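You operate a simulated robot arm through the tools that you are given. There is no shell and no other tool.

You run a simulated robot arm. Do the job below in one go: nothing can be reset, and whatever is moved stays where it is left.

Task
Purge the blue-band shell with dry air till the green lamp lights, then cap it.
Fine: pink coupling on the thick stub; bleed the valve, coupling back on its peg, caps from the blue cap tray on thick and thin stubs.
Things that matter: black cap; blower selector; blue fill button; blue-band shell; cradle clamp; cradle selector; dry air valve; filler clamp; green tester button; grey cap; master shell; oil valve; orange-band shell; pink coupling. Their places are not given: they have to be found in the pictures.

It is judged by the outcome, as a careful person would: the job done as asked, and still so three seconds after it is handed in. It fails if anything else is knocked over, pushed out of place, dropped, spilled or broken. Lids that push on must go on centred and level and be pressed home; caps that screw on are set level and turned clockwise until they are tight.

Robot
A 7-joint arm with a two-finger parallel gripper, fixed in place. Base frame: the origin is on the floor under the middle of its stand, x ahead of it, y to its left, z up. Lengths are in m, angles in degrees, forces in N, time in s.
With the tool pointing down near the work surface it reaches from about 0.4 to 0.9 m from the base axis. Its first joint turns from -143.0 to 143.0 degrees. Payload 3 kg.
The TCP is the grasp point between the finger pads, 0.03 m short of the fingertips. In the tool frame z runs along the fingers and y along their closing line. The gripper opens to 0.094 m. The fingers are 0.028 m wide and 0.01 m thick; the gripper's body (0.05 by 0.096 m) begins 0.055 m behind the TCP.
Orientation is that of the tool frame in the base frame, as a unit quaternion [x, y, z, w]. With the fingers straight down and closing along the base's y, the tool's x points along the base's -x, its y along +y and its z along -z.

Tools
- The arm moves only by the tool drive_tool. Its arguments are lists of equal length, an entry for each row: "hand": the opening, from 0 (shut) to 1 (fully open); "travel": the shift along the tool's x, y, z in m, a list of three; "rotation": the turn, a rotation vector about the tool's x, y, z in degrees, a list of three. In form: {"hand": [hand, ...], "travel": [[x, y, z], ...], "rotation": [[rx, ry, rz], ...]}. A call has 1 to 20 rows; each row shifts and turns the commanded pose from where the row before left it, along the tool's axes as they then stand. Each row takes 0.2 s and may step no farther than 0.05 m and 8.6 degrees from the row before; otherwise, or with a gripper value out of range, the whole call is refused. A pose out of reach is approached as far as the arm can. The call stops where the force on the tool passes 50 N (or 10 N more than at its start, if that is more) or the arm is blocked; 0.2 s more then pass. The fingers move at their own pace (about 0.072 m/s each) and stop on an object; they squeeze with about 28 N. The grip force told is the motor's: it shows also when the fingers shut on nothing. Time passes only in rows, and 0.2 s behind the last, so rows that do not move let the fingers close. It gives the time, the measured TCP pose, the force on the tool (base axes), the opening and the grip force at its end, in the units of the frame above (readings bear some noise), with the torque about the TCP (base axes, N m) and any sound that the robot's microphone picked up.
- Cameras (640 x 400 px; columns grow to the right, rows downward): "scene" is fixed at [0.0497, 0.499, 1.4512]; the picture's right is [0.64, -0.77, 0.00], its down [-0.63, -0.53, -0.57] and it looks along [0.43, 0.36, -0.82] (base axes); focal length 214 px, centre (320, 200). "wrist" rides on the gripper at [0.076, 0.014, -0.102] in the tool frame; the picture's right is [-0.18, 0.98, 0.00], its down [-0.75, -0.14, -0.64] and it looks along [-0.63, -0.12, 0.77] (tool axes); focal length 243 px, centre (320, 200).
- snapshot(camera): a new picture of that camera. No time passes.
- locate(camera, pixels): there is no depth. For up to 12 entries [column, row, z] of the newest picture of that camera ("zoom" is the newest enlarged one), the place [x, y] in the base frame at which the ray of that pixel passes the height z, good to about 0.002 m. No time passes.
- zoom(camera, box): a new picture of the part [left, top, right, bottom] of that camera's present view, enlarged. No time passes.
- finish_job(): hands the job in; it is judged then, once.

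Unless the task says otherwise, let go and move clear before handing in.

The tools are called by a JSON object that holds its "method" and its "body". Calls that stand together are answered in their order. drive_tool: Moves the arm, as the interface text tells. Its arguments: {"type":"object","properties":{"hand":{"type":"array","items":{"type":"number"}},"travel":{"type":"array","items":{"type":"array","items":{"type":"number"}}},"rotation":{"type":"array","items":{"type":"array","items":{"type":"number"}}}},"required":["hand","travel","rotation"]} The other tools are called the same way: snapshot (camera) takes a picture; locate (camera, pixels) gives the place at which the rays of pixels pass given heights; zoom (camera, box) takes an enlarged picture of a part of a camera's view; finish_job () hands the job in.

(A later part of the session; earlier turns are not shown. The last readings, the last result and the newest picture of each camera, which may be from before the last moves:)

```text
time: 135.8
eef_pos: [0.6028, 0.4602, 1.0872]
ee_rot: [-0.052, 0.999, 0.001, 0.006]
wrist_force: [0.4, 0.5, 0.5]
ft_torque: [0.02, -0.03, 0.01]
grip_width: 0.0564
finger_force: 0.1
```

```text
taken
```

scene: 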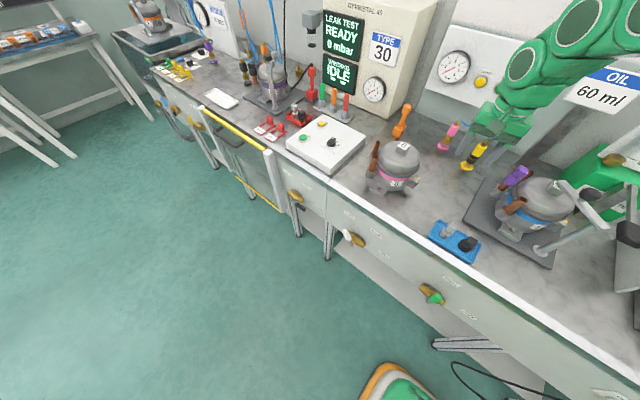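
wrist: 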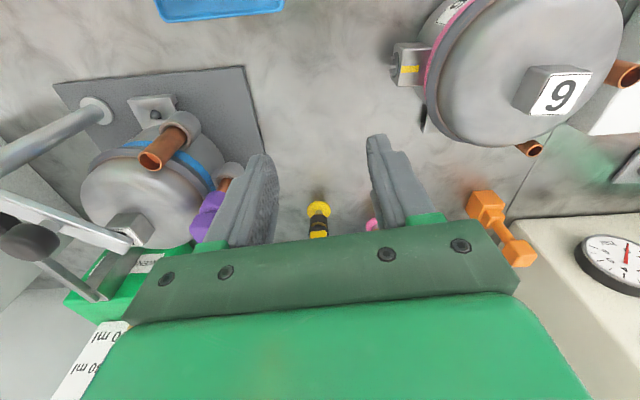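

Everything is in order: pink coupling on its peg, valve at BLEED, tool vertical. I'll go look at the caps in the blue tray.

{"method": "drive_tool", "body": {"hand": [1, 1, 1, 1, 1, 1, 1, 1], "travel": [[0.0273, -0.0101, 0.0125], [0.0273, -0.0101, 0.0125], [0.0273, -0.0101, 0.0125], [0.0273, -0.0101, 0.0125], [0.0273, -0.0101, 0.0125], [0.0273, -0.0101, 0.0125], [0.0273, -0.0101, 0.0125], [0, 0, 0]], "rotation": [[0, 0, 0], [0, 0, 0], [0, 0, 0], [0, 0, 0], [0, 0, 0], [0, 0, 0], [0, 0, 0], [0, 0, 0]]}}

{"method": "snapshot", "body": {"camera": "wrist"}}

{"method": "zoom", "body": {"camera": "scene", "box": [420, 205, 490, 275]}}

```text
time: 137.6
eef_pos: [0.4225, 0.3705, 0.9972]
ee_rot: [-0.052, 0.999, 0.002, 0.007]
wrist_force: [0.0, 0.0, -0.4]
ft_torque: [-0.03, -0.03, 0.01]
grip_width: 0.0941
finger_force: 0.1
```

```text
taken
```

wrist: 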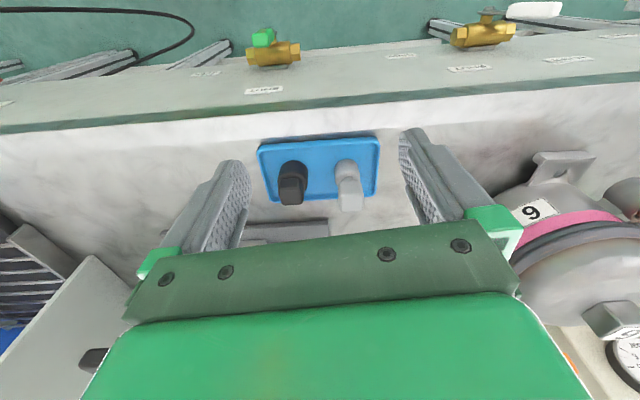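

```text
5.71 times, centred on (455, 240) of scene
```

zoom: 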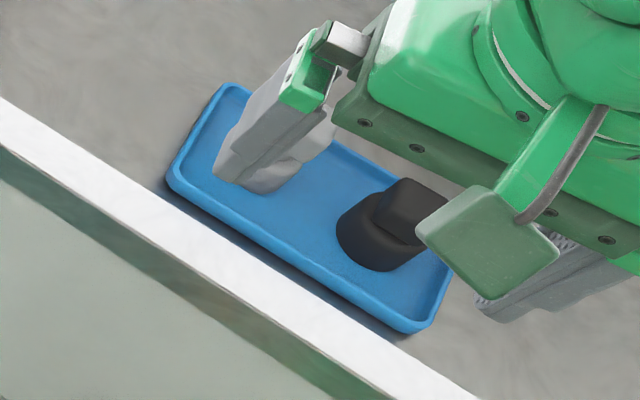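

{"method": "zoom", "body": {"camera": "wrist", "box": [250, 130, 390, 220]}}

{"method": "locate", "body": {"camera": "zoom", "pixels": [[200, 160, 0.87], [190, 235, 0.89], [190, 300, 0.9], [450, 160, 0.87], [455, 225, 0.89], [460, 330, 0.9]]}}

```text
4.44 times, centred on (320, 175) of wrist
```

zoom: 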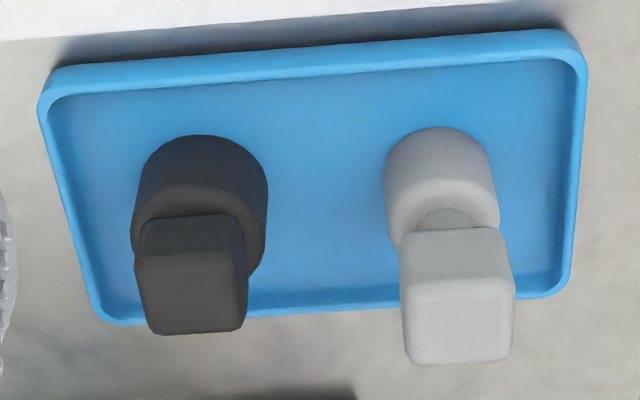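

```text
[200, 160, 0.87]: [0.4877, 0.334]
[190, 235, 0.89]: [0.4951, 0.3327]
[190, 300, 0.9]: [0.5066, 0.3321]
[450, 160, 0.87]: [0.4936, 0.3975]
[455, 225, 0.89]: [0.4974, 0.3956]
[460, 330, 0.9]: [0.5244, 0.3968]
```

The caps are upright in the tray: black at about (0.495, 0.333) and grey at about (0.50, 0.397), each with a skirt and a block grip. I'll square the yaw and move above the black (larger) cap.

{"method": "drive_tool", "body": {"hand": [0.55, 0.55, 0.55, 0.55], "travel": [[-0.0234, -0.015, 0.011], [-0.0234, -0.015, 0.011], [-0.0234, -0.015, 0.011], [0, 0, 0]], "rotation": [[0, 0, 2], [0, 0, 2], [0, 0, 2], [0, -0.8, 0]]}}

{"method": "snapshot", "body": {"camera": "wrist"}}

{"method": "zoom", "body": {"camera": "scene", "box": [420, 205, 490, 275]}}

```text
time: 138.6
eef_pos: [0.4956, 0.3298, 0.9641]
ee_rot: [0.0, 1.0, 0.001, 0.014]
wrist_force: [0.0, -0.5, 0.1]
ft_torque: [-0.01, 0.0, -0.01]
grip_width: 0.0517
finger_force: 0.1
```

```text
taken
```

wrist: 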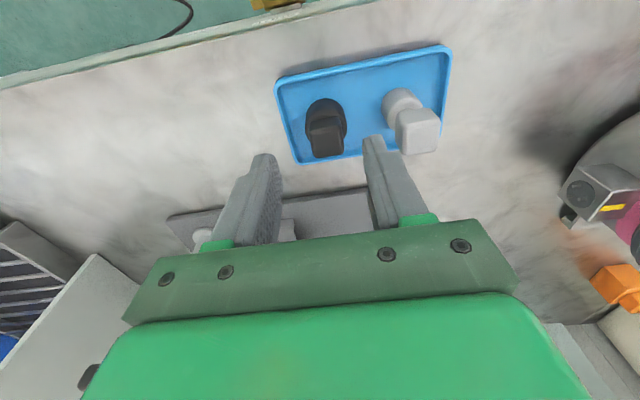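

```text
5.71 times, centred on (455, 240) of scene
```

zoom: 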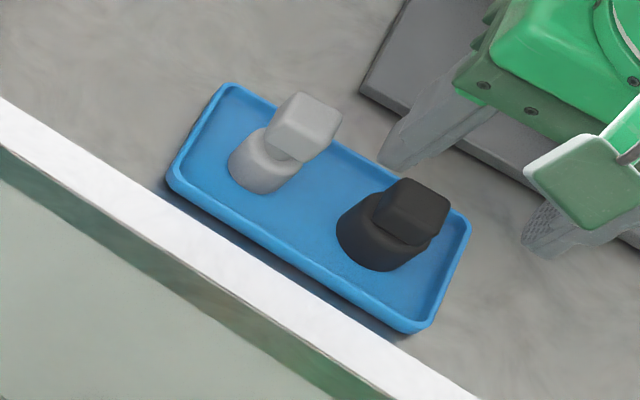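

From two views the black block's centre is about (0.504, 0.330, 0.893) and the grey's about (0.498, 0.392, 0.916). I'll level the tool and descend so the fingertips straddle only the black cap's block.

{"method": "drive_tool", "body": {"hand": [0.55, 0.55, 0.55, 0.55], "travel": [[-0.0042, 0.0008, 0.012], [-0.0042, 0.0008, 0.012], [0, 0, 0.012], [0, 0, 0]], "rotation": [[0, 1.6, 0], [0, 0, 0], [0, 0, 0], [0, 0, 0]]}}

{"method": "snapshot", "body": {"camera": "wrist"}}

{"method": "zoom", "body": {"camera": "scene", "box": [430, 210, 500, 270]}}

```text
time: 139.6
eef_pos: [0.5042, 0.3313, 0.9275]
ee_rot: [0.0, 1.0, 0.001, 0.0]
wrist_force: [0.1, 0.3, 0.1]
ft_torque: [-0.01, -0.02, -0.02]
grip_width: 0.0518
finger_force: 0.0
```

```text
taken
```

wrist: 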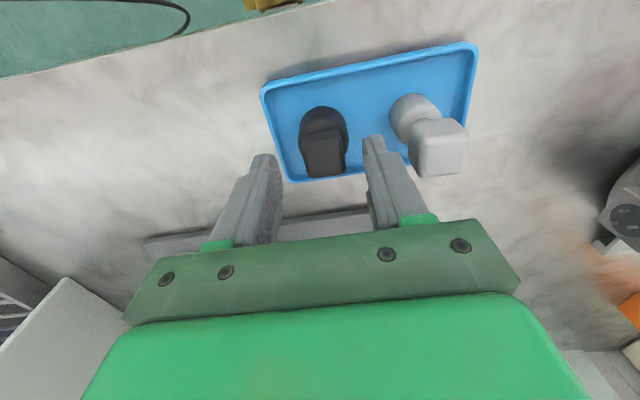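

```text
6.67 times, centred on (465, 240) of scene
```

zoom: 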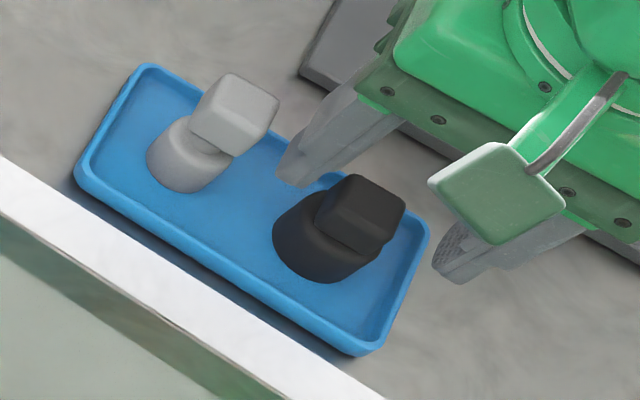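

The black block sits between the fingers, slightly toward −x of the TCP. I'll shift 3 mm and descend to z≈0.912.

{"method": "drive_tool", "body": {"hand": [0.55, 0.55, 0.55], "travel": [[0.003, 0, 0.008], [0, 0, 0.008], [0, 0, 0]], "rotation": [[0, 0, 0], [0, 0, 0], [0, 0, 0]]}}

{"method": "zoom", "body": {"camera": "wrist", "box": [230, 80, 430, 240]}}

{"method": "zoom", "body": {"camera": "scene", "box": [430, 210, 500, 270]}}

```text
time: 140.4
eef_pos: [0.5014, 0.3317, 0.9114]
ee_rot: [0.0, 1.0, 0.002, 0.0]
wrist_force: [-0.2, -0.5, 0.8]
ft_torque: [-0.02, 0.03, -0.02]
grip_width: 0.0514
finger_force: 0.2
```

```text
2.50 times, centred on (330, 160) of wrist
```

zoom: 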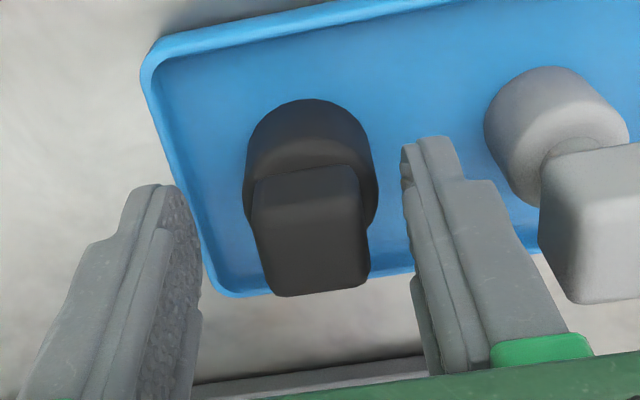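

```text
6.67 times, centred on (465, 240) of scene
```

zoom: 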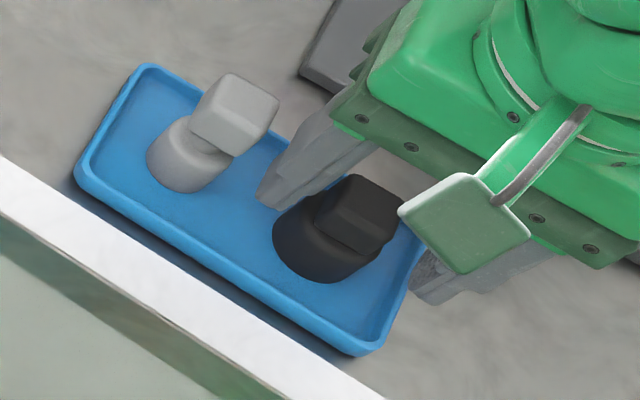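

The block is well between the fingers, about 2 mm off toward +y. I'll shift 1.5 mm and close.

{"method": "drive_tool", "body": {"hand": [0.55, 0.3, 0, 0, 0, 0], "travel": [[0, 0.0015, 0], [0, 0, 0], [0, 0, 0], [0, 0, 0], [0, 0, 0], [0, 0, 0]], "rotation": [[0, 0, 0], [0, 0, 0], [0, 0, 0], [0, 0, 0], [0, 0, 0], [0, 0, 0]]}}

{"method": "zoom", "body": {"camera": "wrist", "box": [230, 80, 430, 240]}}

```text
time: 141.8
eef_pos: [0.5014, 0.3329, 0.9125]
ee_rot: [0.0, 1.0, 0.001, 0.001]
wrist_force: [-0.9, -0.1, 0.1]
ft_torque: [-0.01, -0.02, -0.01]
grip_width: 0.0301
finger_force: 27.6
```

```text
2.50 times, centred on (330, 160) of wrist
```

zoom: 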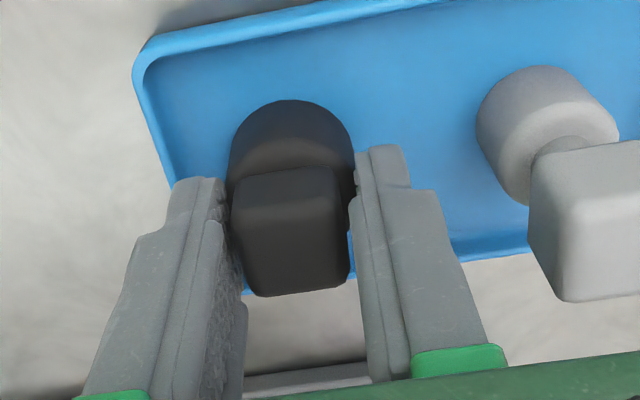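

Gripped the black cap's block (0.030 m). I'll lift it straight up and check it.

{"method": "drive_tool", "body": {"hand": [0, 0, 0, 0, 0], "travel": [[0, 0, -0.015], [0, 0, -0.03], [0, 0, -0.035], [0, 0, -0.035], [0, 0, -0.03]], "rotation": [[0, 0, 0], [0, 0, 0], [0, 0, 0], [0, 0, 0], [0, 0, 0]]}}

{"method": "snapshot", "body": {"camera": "wrist"}}

{"method": "zoom", "body": {"camera": "scene", "box": [410, 170, 530, 280]}}

```text
time: 143.0
eef_pos: [0.5005, 0.3325, 1.0572]
ee_rot: [0.0, 1.0, 0.002, 0.001]
wrist_force: [0.0, 0.5, 0.3]
ft_torque: [-0.03, 0.0, 0.05]
grip_width: 0.03
finger_force: 27.5
```

```text
taken
```

wrist: 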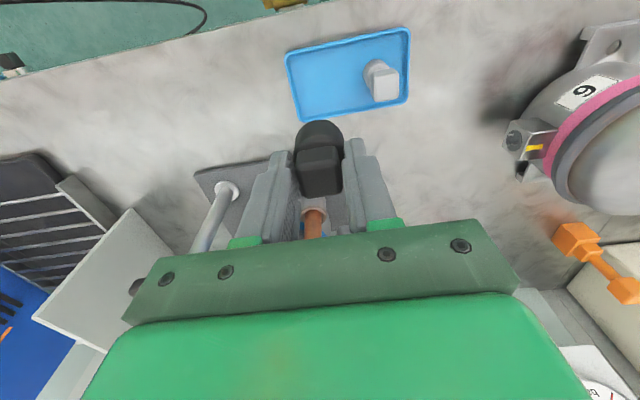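

```text
3.64 times, centred on (470, 225) of scene
```

zoom: 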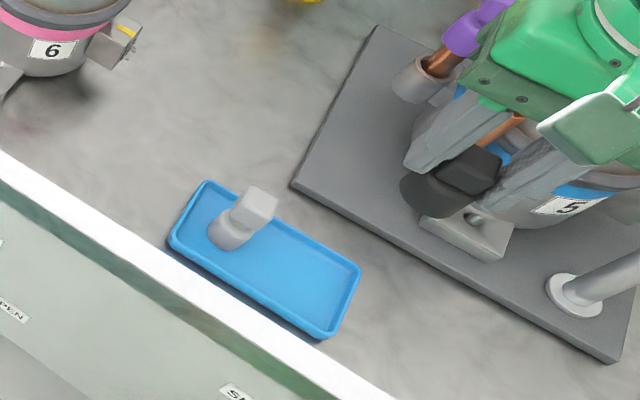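

The black cap is held level. I'll raise it and move over the thick stub A, then check alignment.

{"method": "drive_tool", "body": {"hand": [0, 0, 0, 0, 0, 0, 0], "travel": [[0, 0, -0.02], [0, 0, -0.023], [-0.026, -0.0069, 0], [-0.026, -0.0069, 0], [-0.026, -0.0069, 0], [-0.026, -0.0069, 0], [-0.0255, -0.0069, 0]], "rotation": [[0, 0, 0], [0, 0, 0], [0, 0, 0], [0, 0, 0], [0, 0, 0], [0, 0, 0], [0, 0, 0]]}}

{"method": "snapshot", "body": {"camera": "wrist"}}

{"method": "zoom", "body": {"camera": "scene", "box": [490, 160, 570, 225]}}

```text
time: 144.6
eef_pos: [0.6299, 0.2976, 1.1003]
ee_rot: [0.001, 1.0, 0.003, 0.0]
wrist_force: [-1.2, -0.6, 0.1]
ft_torque: [0.04, 0.03, 0.0]
grip_width: 0.0301
finger_force: 27.9
```

```text
taken
```

wrist: 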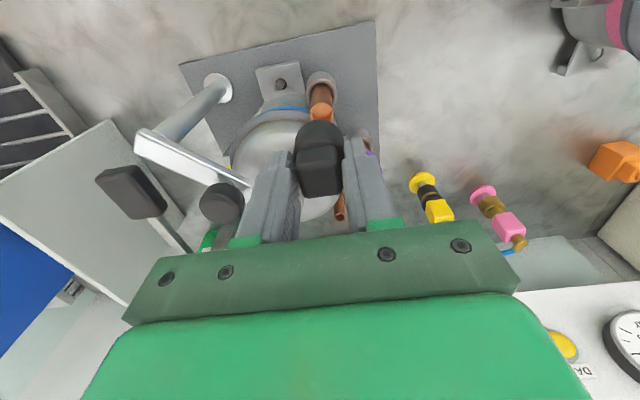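

```text
6.15 times, centred on (530, 192) of scene
```

zoom: 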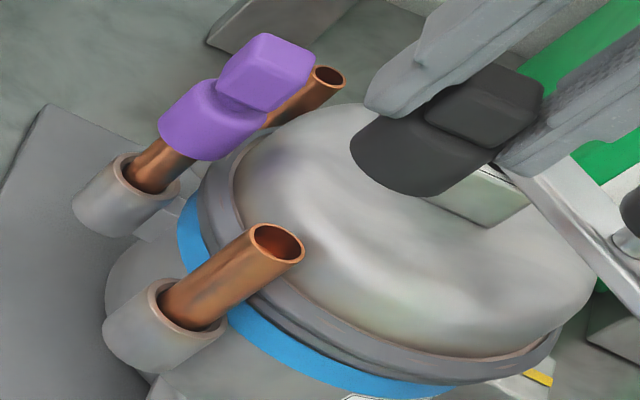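

The stub's mouth shows at about (321,108) next to the cap's skirt. I'll zoom to measure.

{"method": "zoom", "body": {"camera": "wrist", "box": [270, 60, 370, 210]}}

{"method": "locate", "body": {"camera": "wrist", "pixels": [[321, 110, 0.992], [321, 105, 0.992], [321, 115, 0.992]]}}

```text
2.67 times, centred on (320, 135) of wrist
```

zoom: 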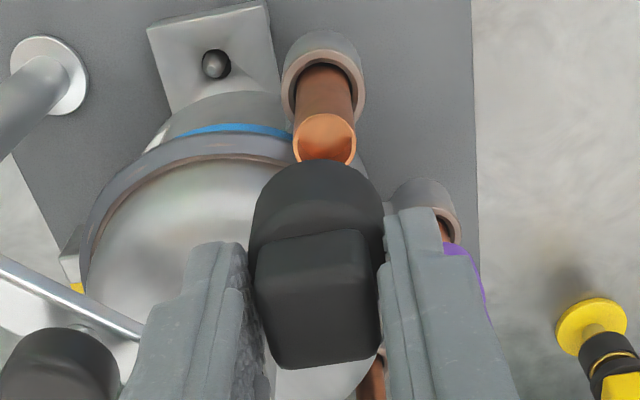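

```text
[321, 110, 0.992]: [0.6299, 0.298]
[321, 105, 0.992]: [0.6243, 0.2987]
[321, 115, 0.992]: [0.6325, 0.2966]
```

The mouth is at about (0.631, 0.2985) and the cap's axis about 2 mm to −y of it. I'll shift 2 mm in +y, 1 mm in −x, and descend to just above the stub.

{"method": "drive_tool", "body": {"hand": [0, 0, 0, 0, 0], "travel": [[0.001, 0.002, 0.01], [0, 0, 0.012], [0, 0, 0.01], [0, 0, 0.006], [0, 0, 0]], "rotation": [[0, 0, 0], [0, 0, 0], [0, 0, 0], [0, 0, 0], [0, 0, 0]]}}

{"method": "zoom", "body": {"camera": "wrist", "box": [270, 60, 370, 210]}}

{"method": "zoom", "body": {"camera": "scene", "box": [505, 175, 555, 215]}}

```text
time: 145.8
eef_pos: [0.6293, 0.3004, 1.0624]
ee_rot: [-0.001, 1.0, 0.001, 0.0]
wrist_force: [0.1, 0.6, 0.0]
ft_torque: [-0.02, 0.0, 0.03]
grip_width: 0.03
finger_force: 28.0
```

```text
2.67 times, centred on (320, 135) of wrist
```

zoom: 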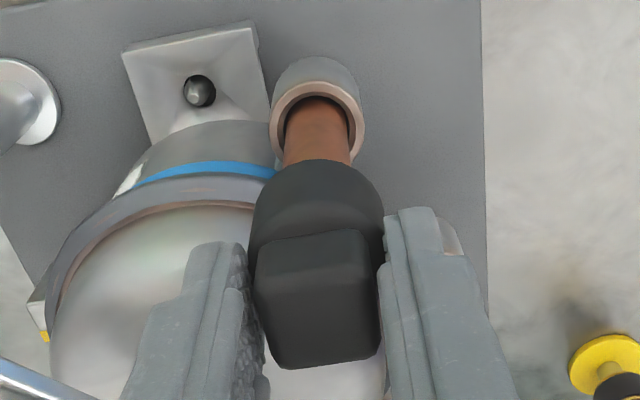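

```text
10.00 times, centred on (530, 195) of scene
```

zoom: 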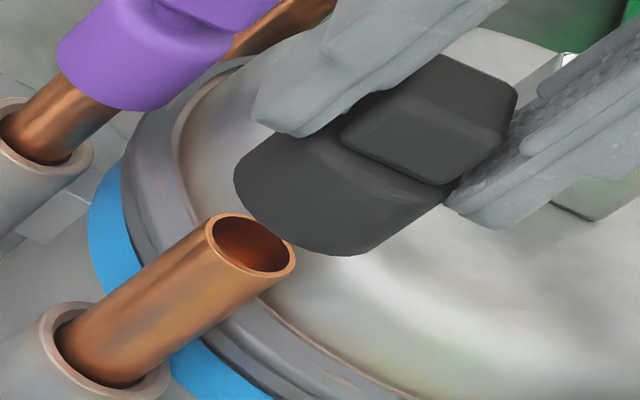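

Aligned laterally in the wrist view and consistent with a pure vertical gap of about 15 mm in the scene view. I'll lower 10 mm and check again.

{"method": "drive_tool", "body": {"hand": [0, 0, 0], "travel": [[0, 0, 0.005], [0, 0, 0.005], [0, 0, 0]], "rotation": [[0, 0, 0], [0, 0, 0], [0, 0, 0]]}}

{"method": "zoom", "body": {"camera": "wrist", "box": [270, 60, 370, 210]}}

{"method": "zoom", "body": {"camera": "scene", "box": [505, 175, 555, 215]}}

```text
time: 146.6
eef_pos: [0.6298, 0.3001, 1.0536]
ee_rot: [0.001, 1.0, 0.002, 0.001]
wrist_force: [-0.5, 0.0, -0.7]
ft_torque: [0.04, -0.04, 0.0]
grip_width: 0.0303
finger_force: 27.9
```

```text
2.67 times, centred on (320, 135) of wrist
```

zoom: 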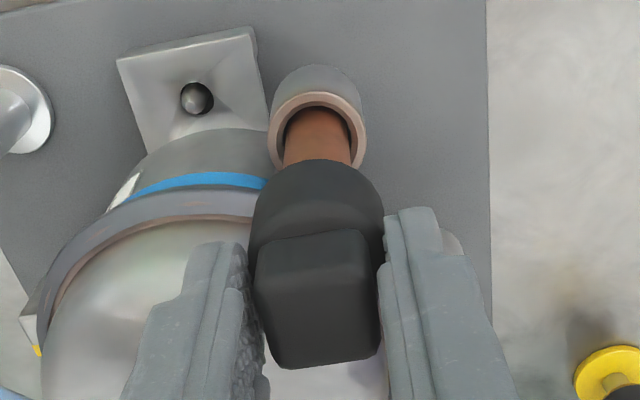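

```text
10.00 times, centred on (530, 195) of scene
```

zoom: 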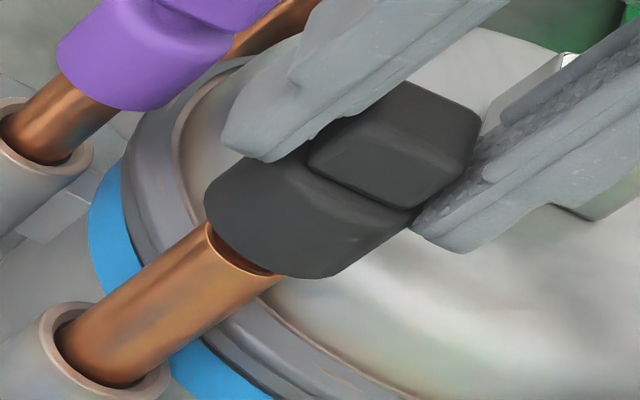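

Nearly over the mouth with a small remaining gap. I'll press down gently in 2 mm steps and watch the forces.

{"method": "drive_tool", "body": {"hand": [0, 0, 0, 0, 0], "travel": [[0, 0, 0.002], [0, 0, 0.002], [0, 0, 0.002], [0, 0, 0.002], [0, 0, 0]], "rotation": [[0, 0, 0], [0, 0, 0], [0, 0, 0], [0, 0, 0], [0, 0, 0]]}}

{"method": "zoom", "body": {"camera": "scene", "box": [505, 175, 555, 215]}}

{"method": "zoom", "body": {"camera": "wrist", "box": [270, 60, 370, 210]}}

```text
time: 147.8
eef_pos: [0.6326, 0.3001, 1.0449]
ee_rot: [-0.001, 1.0, 0.001, 0.0]
wrist_force: [-0.5, -0.5, -0.5]
ft_torque: [0.01, 0.0, -0.01]
grip_width: 0.0302
finger_force: 28.0
```

```text
10.00 times, centred on (530, 195) of scene
```

zoom: 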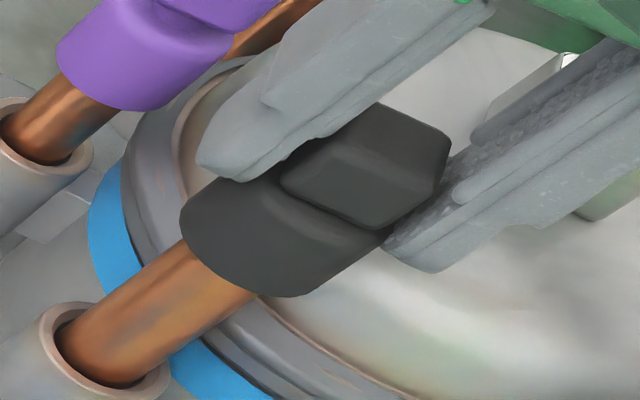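

```text
2.67 times, centred on (320, 135) of wrist
```

zoom: 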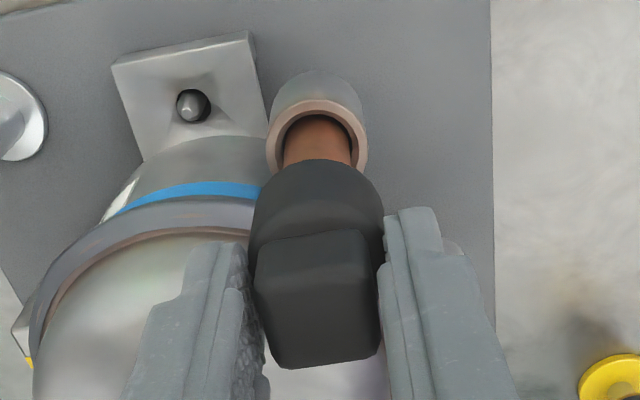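

No force; the skirt is passing the mouth. I'll continue down.

{"method": "drive_tool", "body": {"hand": [0, 0, 0, 0, 0, 0], "travel": [[0, 0, 0.002], [0, 0, 0.002], [0, 0, 0.002], [0, 0, 0.002], [0, 0, 0.002], [0, 0, 0]], "rotation": [[0, 0, 0], [0, 0, 0], [0, 0, 0], [0, 0, 0], [0, 0, 0], [0, 0, 0]]}}

{"method": "zoom", "body": {"camera": "scene", "box": [505, 175, 555, 215]}}

```text
time: 149.2
eef_pos: [0.6303, 0.3004, 1.0354]
ee_rot: [0.0, 1.0, 0.002, 0.001]
wrist_force: [1.5, 0.0, -0.1]
ft_torque: [0.07, -0.02, -0.01]
grip_width: 0.0304
finger_force: 28.0
```

```text
10.00 times, centred on (530, 195) of scene
```

zoom: 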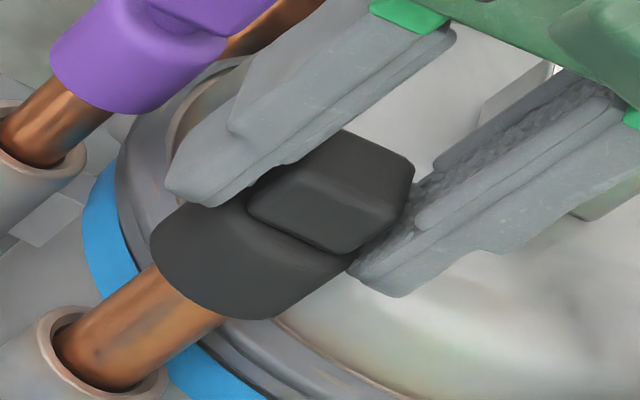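

The cap is sliding on with almost no force. I'll keep lowering until it seats.

{"method": "drive_tool", "body": {"hand": [0, 0, 0, 0, 0, 0], "travel": [[0, 0, 0.002], [0, 0, 0.002], [0, 0, 0.002], [0, 0, 0.002], [0, 0, 0.002], [0, 0, 0]], "rotation": [[0, 0, 0], [0, 0, 0], [0, 0, 0], [0, 0, 0], [0, 0, 0], [0, 0, 0]]}}

{"method": "zoom", "body": {"camera": "scene", "box": [505, 175, 555, 215]}}

{"method": "zoom", "body": {"camera": "wrist", "box": [270, 60, 370, 210]}}

```text
time: 150.6
eef_pos: [0.6307, 0.3004, 1.0255]
ee_rot: [-0.001, 1.0, 0.004, 0.002]
wrist_force: [-0.3, 3.7, 39.3]
ft_torque: [0.16, 0.05, -0.01]
grip_width: 0.0306
finger_force: 27.8
```

```text
10.00 times, centred on (530, 195) of scene
```

zoom: 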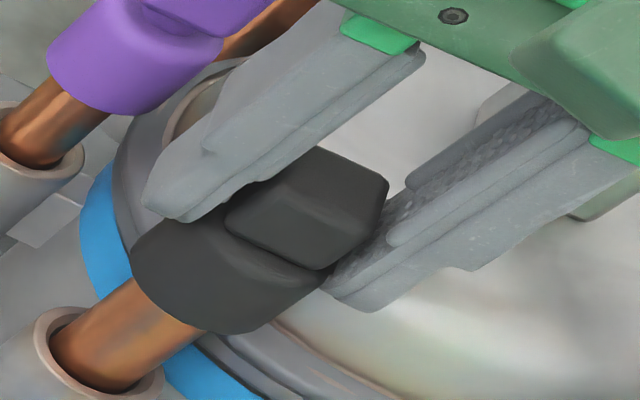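

```text
2.67 times, centred on (320, 135) of wrist
```

zoom: 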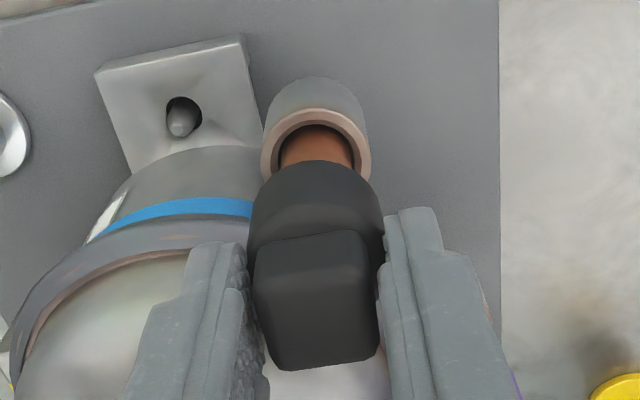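

The cap bottomed with 39 N. I'll press slightly more to be sure it is home, then release.

{"method": "drive_tool", "body": {"hand": [0, 0, 0], "travel": [[0, 0, 0.0015], [0, 0, 0], [0, 0, 0]], "rotation": [[0, 0, 0], [0, 0, 0], [0, 0, 0]]}}

{"method": "zoom", "body": {"camera": "scene", "box": [505, 175, 555, 215]}}

```text
time: 151.4
eef_pos: [0.6287, 0.3003, 1.0231]
ee_rot: [0.0, 1.0, 0.003, 0.002]
wrist_force: [11.7, 4.6, 43.4]
ft_torque: [0.17, -0.28, 0.0]
grip_width: 0.0313
finger_force: 28.1
```

```text
10.00 times, centred on (530, 195) of scene
```

zoom: 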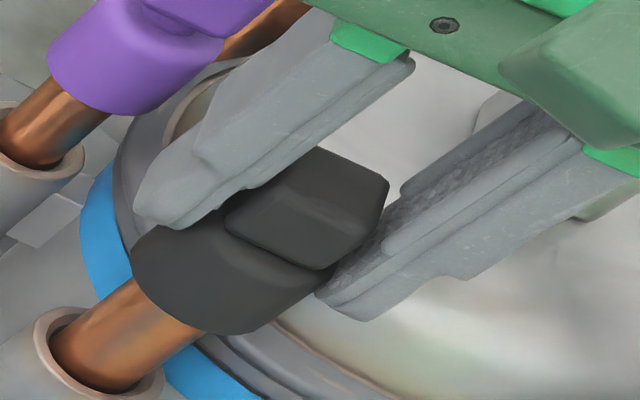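

The cap stays put while the fingers slipped 2 mm, so it is hard against its seat. I'll release and rise straight up.

{"method": "drive_tool", "body": {"hand": [0, 0.55, 0.55, 0.55, 0.55, 0.55, 0.55], "travel": [[0, 0, -0.0015], [0, 0, 0], [0, 0, 0], [0, 0, -0.015], [0, 0, -0.025], [0, 0, -0.03], [0, 0, -0.03]], "rotation": [[0, 0, 0], [0, 0, 0], [0, 0, 0], [0, 0, 0], [0, 0, 0], [0, 0, 0], [0, 0, 0]]}}

{"method": "snapshot", "body": {"camera": "wrist"}}

{"method": "zoom", "body": {"camera": "scene", "box": [480, 150, 600, 270]}}

```text
time: 153.0
eef_pos: [0.6324, 0.2998, 1.1244]
ee_rot: [0.0, 1.0, 0.002, 0.0]
wrist_force: [-0.1, -0.7, -0.9]
ft_torque: [0.01, 0.01, 0.01]
grip_width: 0.052
finger_force: 0.1
```

```text
taken
```

wrist: 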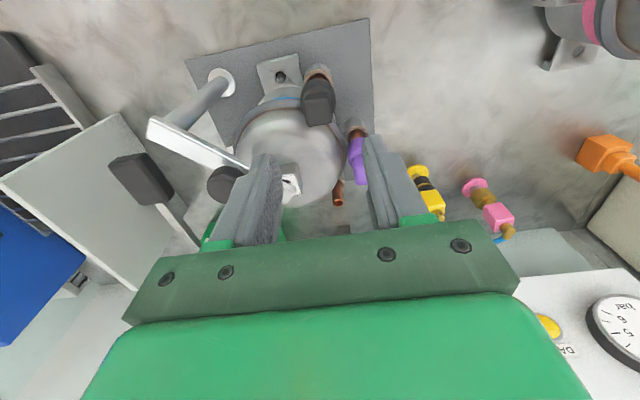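

```text
3.33 times, centred on (540, 210) of scene
```

zoom: 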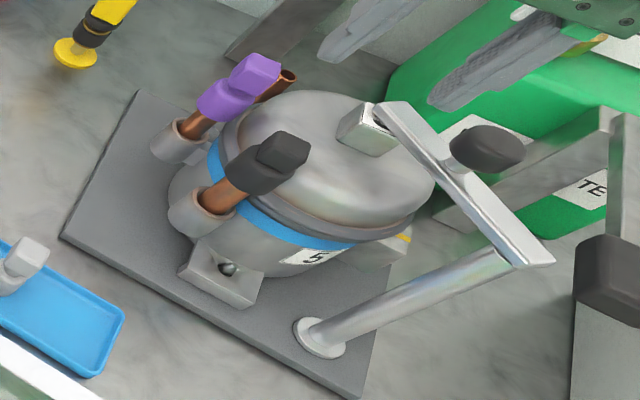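

The black cap sits level on the thick stub. I'll go back to the tray for the grey cap.

{"method": "drive_tool", "body": {"hand": [0.55, 0.55, 0.55, 0.55, 0.55, 0.55, 0.55, 0.55], "travel": [[0.0336, 0.023, 0], [0.0336, 0.023, 0], [0.0336, 0.023, 0], [0.0336, 0.023, 0.015], [0, 0, 0.04], [0, 0, 0.04], [0, 0, 0.035], [0, 0, 0]], "rotation": [[0, 0, 0], [0, 0, 0], [0, 0, 0], [0, 0, 0], [0, 0, 0], [0, 0, 0], [0, 0, 0], [0, 0, 0]]}}

{"method": "snapshot", "body": {"camera": "wrist"}}

{"method": "zoom", "body": {"camera": "scene", "box": [420, 205, 490, 270]}}

```text
time: 154.8
eef_pos: [0.4961, 0.3922, 0.9954]
ee_rot: [0.0, 1.0, 0.004, 0.001]
wrist_force: [0.4, -0.2, 0.1]
ft_torque: [-0.02, 0.01, -0.01]
grip_width: 0.0517
finger_force: 0.1
```

```text
taken
```

wrist: 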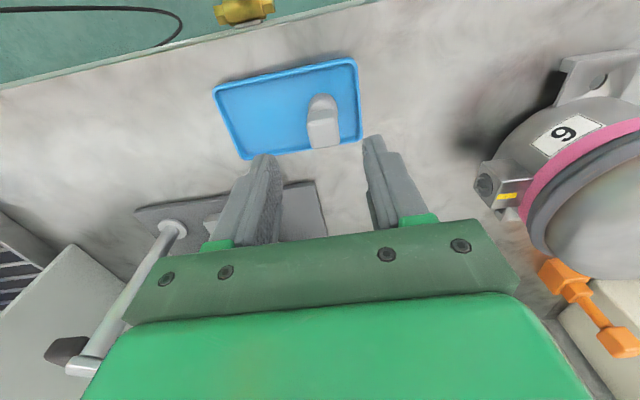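

```text
6.15 times, centred on (455, 238) of scene
```

zoom: 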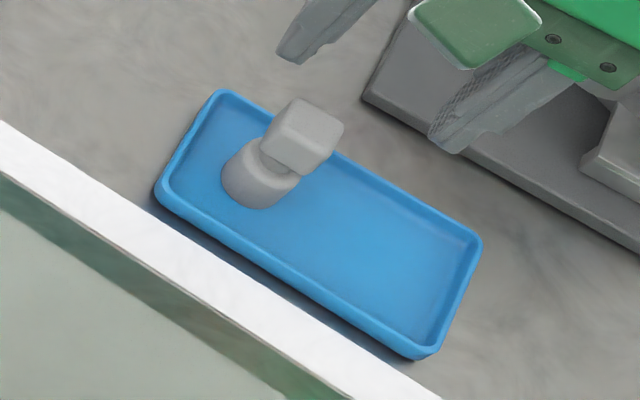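

The grey block is at wrist (323,132). I'll descend partway to refine its position before gripping.

{"method": "drive_tool", "body": {"hand": [0.55, 0.55, 0.55], "travel": [[-0.005, 0, 0.018], [0, 0, 0.018], [0, 0, 0]], "rotation": [[0, 0, 0], [0, 0, 0], [0, 0, 0]]}}

{"method": "zoom", "body": {"camera": "wrist", "box": [230, 80, 430, 240]}}

{"method": "zoom", "body": {"camera": "scene", "box": [425, 205, 485, 255]}}

```text
time: 155.6
eef_pos: [0.5028, 0.3925, 0.959]
ee_rot: [0.001, 1.0, 0.003, 0.0]
wrist_force: [0.6, 0.6, 0.1]
ft_torque: [-0.01, -0.03, -0.01]
grip_width: 0.0518
finger_force: 0.0
```

```text
2.50 times, centred on (330, 160) of wrist
```

zoom: 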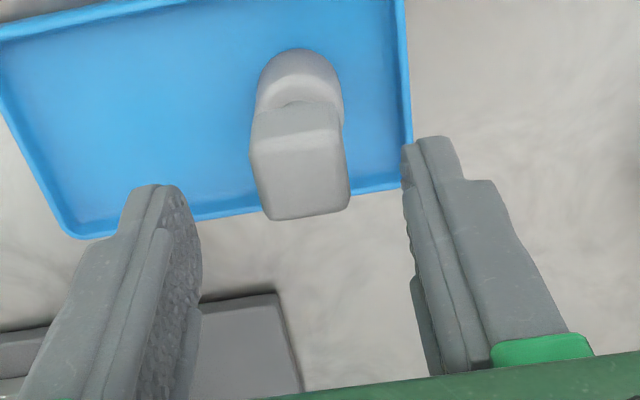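

```text
8.00 times, centred on (455, 230) of scene
```

zoom: 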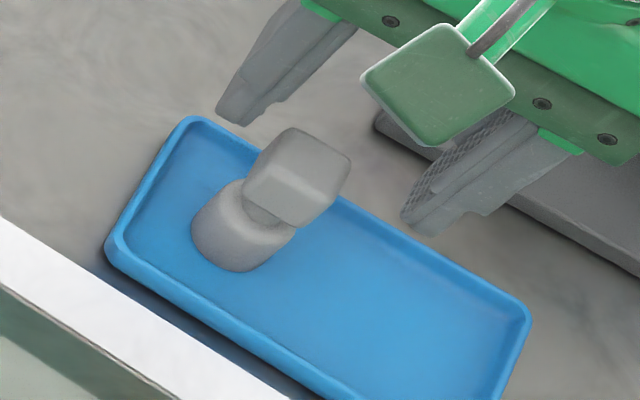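

Refined: grey block centre about (0.504, 0.393, 0.908). I'll descend to z≈0.930 so the tips hold only the block, and close.

{"method": "drive_tool", "body": {"hand": [0.55, 0.55, 0.55], "travel": [[-0.001, 0.0005, 0.014], [0, 0, 0.015], [0, 0, 0]], "rotation": [[0, 0, 0], [0, 0, 0], [0, 0, 0]]}}

{"method": "zoom", "body": {"camera": "wrist", "box": [230, 80, 430, 240]}}

{"method": "zoom", "body": {"camera": "scene", "box": [425, 205, 485, 255]}}

```text
time: 156.4
eef_pos: [0.5031, 0.3929, 0.9287]
ee_rot: [0.0, 1.0, 0.003, 0.0]
wrist_force: [0.1, -0.5, 0.1]
ft_torque: [0.0, -0.01, 0.01]
grip_width: 0.0519
finger_force: 0.1
```

```text
2.50 times, centred on (330, 160) of wrist
```

zoom: 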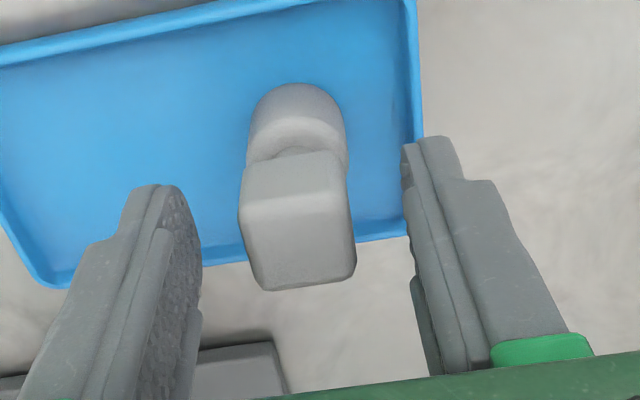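

```text
8.00 times, centred on (455, 230) of scene
```

zoom: 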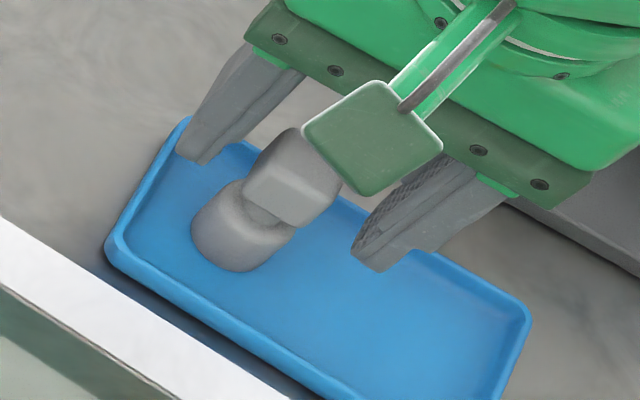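

The block is centred and the tips are level with it. I'll close and lift.

{"method": "drive_tool", "body": {"hand": [0.3, 0, 0, 0, 0], "travel": [[0, 0, 0], [0, 0, 0], [0, 0, 0], [0, 0, 0], [0, 0, 0]], "rotation": [[0, 0, 0], [0, 0, 0], [0, 0, 0], [0, 0, 0], [0, 0, 0]]}}

{"method": "drive_tool", "body": {"hand": [0, 0, 0, 0, 0, 0, 0], "travel": [[0, 0, -0.01], [0, 0, -0.02], [0, 0, -0.03], [0, 0, -0.035], [0, 0, -0.035], [0, 0, -0.035], [0, 0, 0]], "rotation": [[0, 0, 0], [0, 0, 0], [0, 0, 0], [0, 0, 0], [0, 0, 0], [0, 0, 0], [0, 0, 0]]}}

{"method": "snapshot", "body": {"camera": "wrist"}}

```text
time: 157.6
eef_pos: [0.503, 0.3941, 0.9302]
ee_rot: [0.0, 1.0, 0.003, 0.001]
wrist_force: [0.8, 6.1, 21.4]
ft_torque: [0.12, 0.02, -0.01]
grip_width: 0.0225
finger_force: 28.1
```

```text
time: 159.2
eef_pos: [0.5023, 0.3945, 1.0969]
ee_rot: [0.001, 1.0, 0.002, 0.001]
wrist_force: [0.1, 0.4, -0.7]
ft_torque: [-0.01, 0.0, 0.01]
grip_width: 0.0226
finger_force: 28.0
```

```text
taken
```

wrist: 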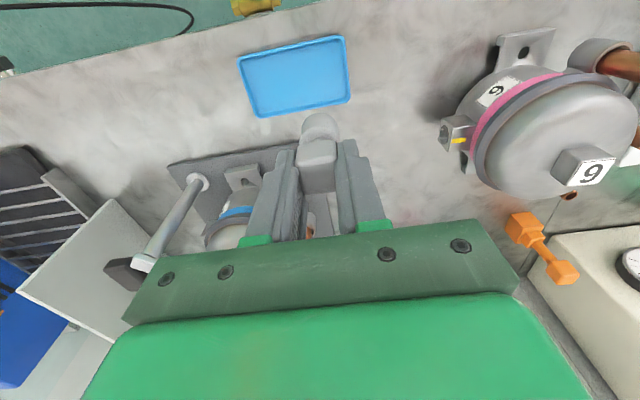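

The grey cap is held (0.0225 m). I'll zoom to check that it's level and see its geometry.

{"method": "zoom", "body": {"camera": "wrist", "box": [260, 90, 380, 230]}}

{"method": "zoom", "body": {"camera": "scene", "box": [440, 150, 540, 230]}}

```text
2.86 times, centred on (320, 160) of wrist
```

zoom: 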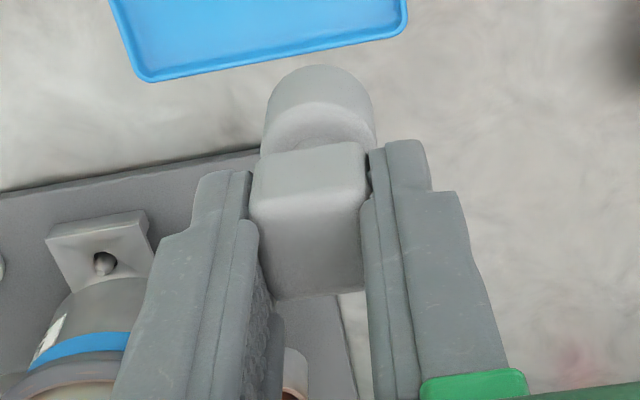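

```text
5.00 times, centred on (490, 190) of scene
```

zoom: 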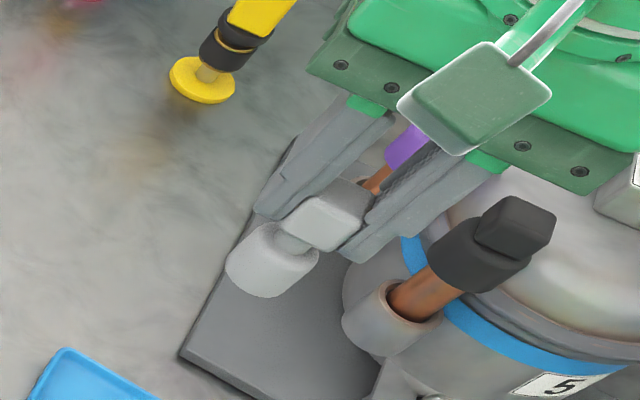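

The grey cap is gripped level by its block. I'll carry it between the black and purple caps toward the thin stub C, keeping it high enough.

{"method": "drive_tool", "body": {"hand": [0, 0, 0, 0, 0, 0, 0, 0], "travel": [[-0.0326, -0.0148, -0.0044], [-0.0326, -0.0148, -0.0044], [-0.0326, -0.0148, -0.0044], [-0.033, -0.017, 0], [-0.033, -0.017, 0], [-0.027, -0.008, 0], [-0.027, -0.008, 0], [0, 0, 0]], "rotation": [[0, 0, 0], [0, 0, 0], [0, 0, 0], [0, 0, 0], [0, 0, 0], [0, 0, 0], [0, 0, 0], [0, 0, 0]]}}

{"method": "snapshot", "body": {"camera": "wrist"}}

{"method": "snapshot", "body": {"camera": "scene"}}

```text
time: 161.0
eef_pos: [0.7197, 0.2974, 1.1097]
ee_rot: [0.0, 1.0, 0.002, 0.0]
wrist_force: [0.3, 0.9, -0.8]
ft_torque: [-0.01, -0.01, -0.01]
grip_width: 0.0225
finger_force: 27.9
```

```text
taken
```

wrist: 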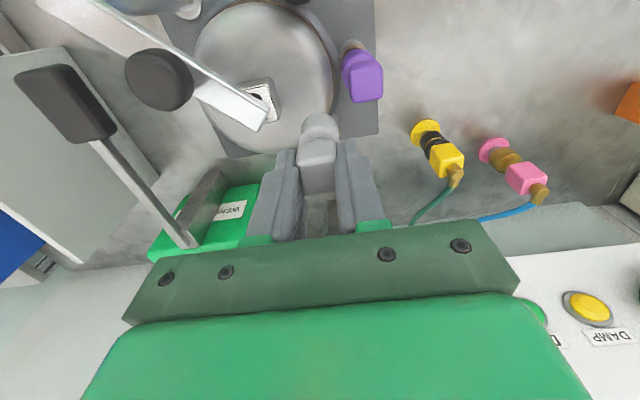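

```text
taken
```

scene: 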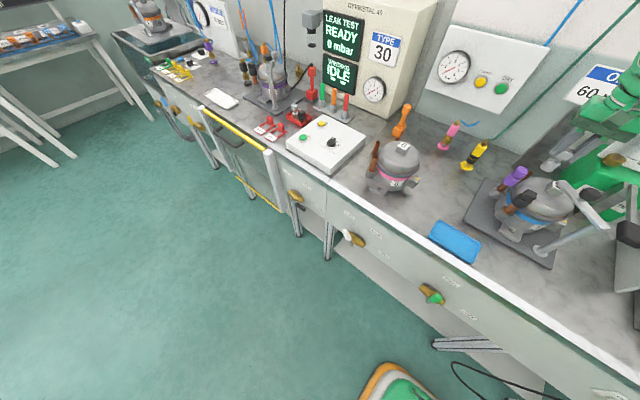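

Clear so far: nothing near the thin stub is as high as the gripper. I'll edge forward over the thin stub and down a little, checking reach.

{"method": "drive_tool", "body": {"hand": [0, 0, 0, 0], "travel": [[-0.016, 0.0003, 0.006], [-0.015, 0.0003, 0.007], [-0.014, 0, 0.006], [0, 0, 0]], "rotation": [[0, 0, 0], [0, 0, 0], [0, 0, 0], [0, 0, 0]]}}

{"method": "snapshot", "body": {"camera": "wrist"}}

{"method": "zoom", "body": {"camera": "scene", "box": [490, 130, 590, 220]}}

```text
time: 162.0
eef_pos: [0.7649, 0.2955, 1.0898]
ee_rot: [0.0, 1.0, 0.002, 0.001]
wrist_force: [-1.2, 0.9, 0.9]
ft_torque: [-0.02, -0.02, 0.06]
grip_width: 0.0224
finger_force: 28.3
```

```text
taken
```

wrist: 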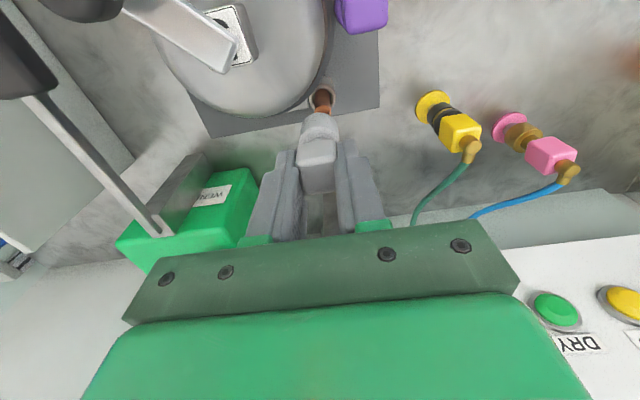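

```text
4.44 times, centred on (540, 175) of scene
```

zoom: 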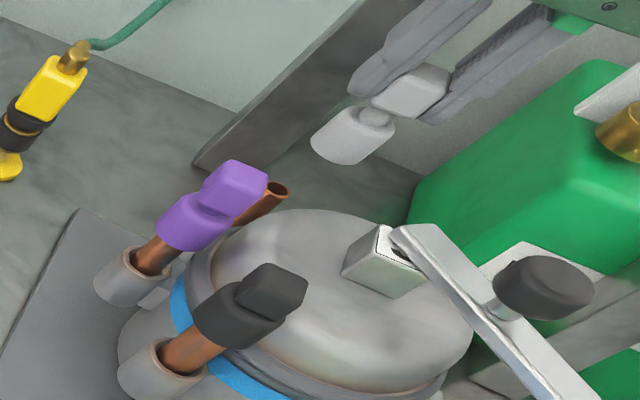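

Reach is fine here. I'll zoom in the wrist view to compare the cap's skirt and the thin stub's mouth.

{"method": "zoom", "body": {"camera": "wrist", "box": [270, 60, 370, 210]}}

{"method": "locate", "body": {"camera": "zoom", "pixels": [[323, 125, 0.978], [323, 125, 0.985], [323, 125, 0.97]]}}

```text
2.67 times, centred on (320, 135) of wrist
```

zoom: 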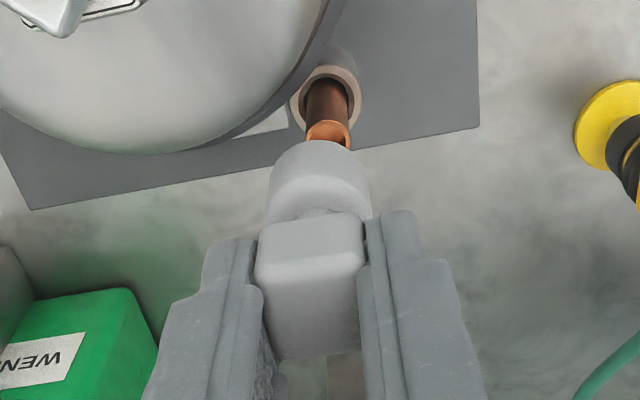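

```text
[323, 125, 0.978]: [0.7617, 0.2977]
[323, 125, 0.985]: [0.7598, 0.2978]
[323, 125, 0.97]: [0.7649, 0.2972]
```

The thin stub's mouth is about 2.5 mm to +y of the cap's axis. I'll shift and lower to about 1 cm above it.

{"method": "drive_tool", "body": {"hand": [0, 0, 0, 0], "travel": [[-0.0008, 0.0026, 0.01], [0, 0, 0.01], [0, 0, 0.007], [0, 0, 0]], "rotation": [[0, 0, 0], [0, 0, 0], [0, 0, 0], [0, 0, 0]]}}

{"method": "zoom", "body": {"camera": "wrist", "box": [270, 60, 370, 210]}}

{"method": "zoom", "body": {"camera": "scene", "box": [505, 150, 565, 195]}}

```text
time: 163.0
eef_pos: [0.7672, 0.2993, 1.0622]
ee_rot: [0.0, 1.0, 0.001, 0.001]
wrist_force: [-0.4, -0.2, 0.8]
ft_torque: [-0.01, 0.01, 0.03]
grip_width: 0.0223
finger_force: 28.6
```

```text
2.67 times, centred on (320, 135) of wrist
```

zoom: 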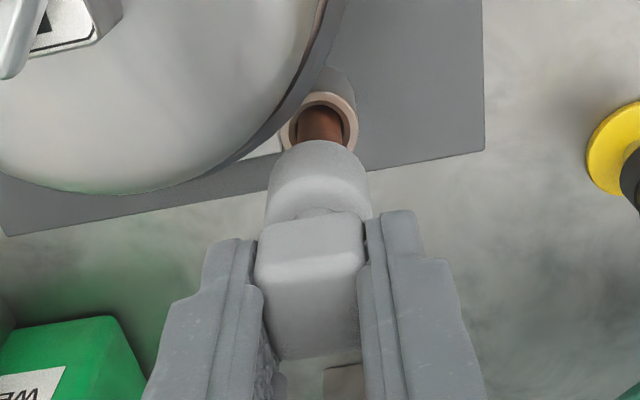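

```text
8.89 times, centred on (535, 172) of scene
```

zoom: 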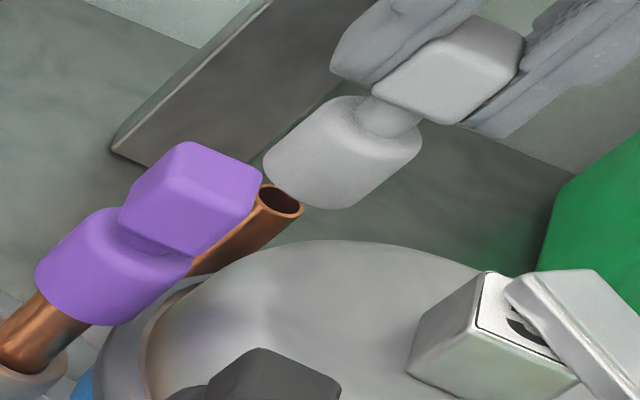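

Both views show good alignment with about 10 mm gap. I'll lower gently.

{"method": "drive_tool", "body": {"hand": [0, 0, 0, 0], "travel": [[0, 0, 0.003], [0, 0, 0.003], [0, 0, 0.002], [0, 0, 0]], "rotation": [[0, 0, 0], [0, 0, 0], [0, 0, 0], [0, 0, 0]]}}

{"method": "zoom", "body": {"camera": "scene", "box": [515, 155, 550, 185]}}

{"method": "zoom", "body": {"camera": "wrist", "box": [290, 80, 350, 160]}}

```text
time: 164.0
eef_pos: [0.7652, 0.2997, 1.0542]
ee_rot: [0.001, 1.0, 0.003, 0.0]
wrist_force: [-0.6, -0.6, -0.9]
ft_torque: [0.01, 0.01, 0.01]
grip_width: 0.0224
finger_force: 28.0
```

```text
13.33 times, centred on (532, 170) of scene
```

zoom: 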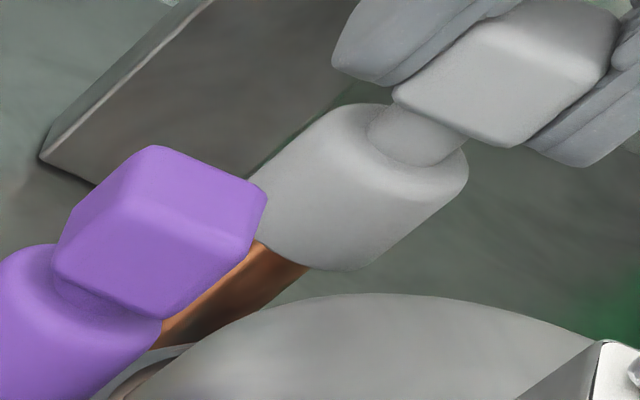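

```text
5.00 times, centred on (320, 120) of wrist
```

zoom: 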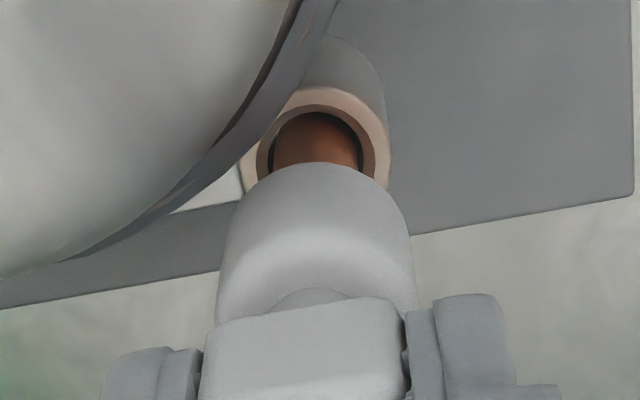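

Looks nearly on; the scene view hints the cap is 2–3 mm short in +x. I'll shift 2 mm and lower gently, watching force and torque.

{"method": "drive_tool", "body": {"hand": [0, 0, 0, 0, 0], "travel": [[-0.002, 0, 0], [0, 0, 0.002], [0, 0, 0.002], [0, 0, 0.002], [0, 0, 0]], "rotation": [[0, 0, 0], [0, 0, 0], [0, 0, 0], [0, 0, 0], [0, 0, 0]]}}

{"method": "zoom", "body": {"camera": "scene", "box": [515, 155, 550, 185]}}

{"method": "zoom", "body": {"camera": "wrist", "box": [290, 80, 350, 160]}}

```text
time: 165.2
eef_pos: [0.7683, 0.301, 1.0487]
ee_rot: [0.0, 1.0, 0.002, 0.001]
wrist_force: [-0.1, 0.0, -0.3]
ft_torque: [0.04, -0.02, -0.01]
grip_width: 0.0224
finger_force: 28.4
```

```text
13.33 times, centred on (532, 170) of scene
```

zoom: 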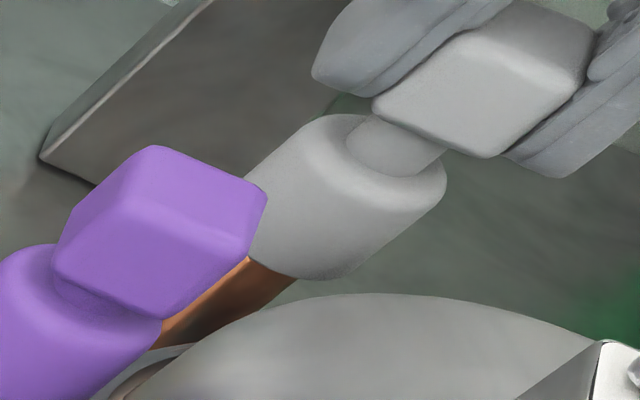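

```text
5.00 times, centred on (320, 120) of wrist
```

zoom: 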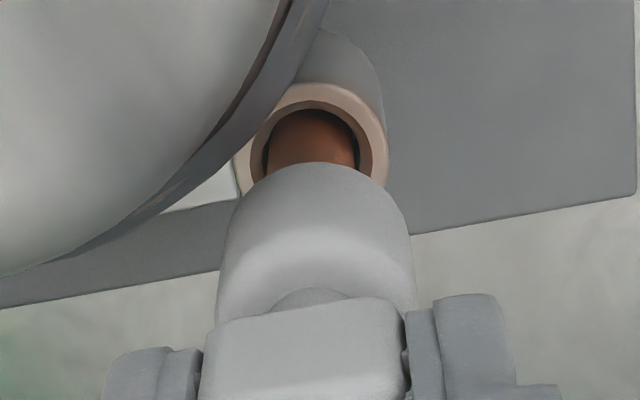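

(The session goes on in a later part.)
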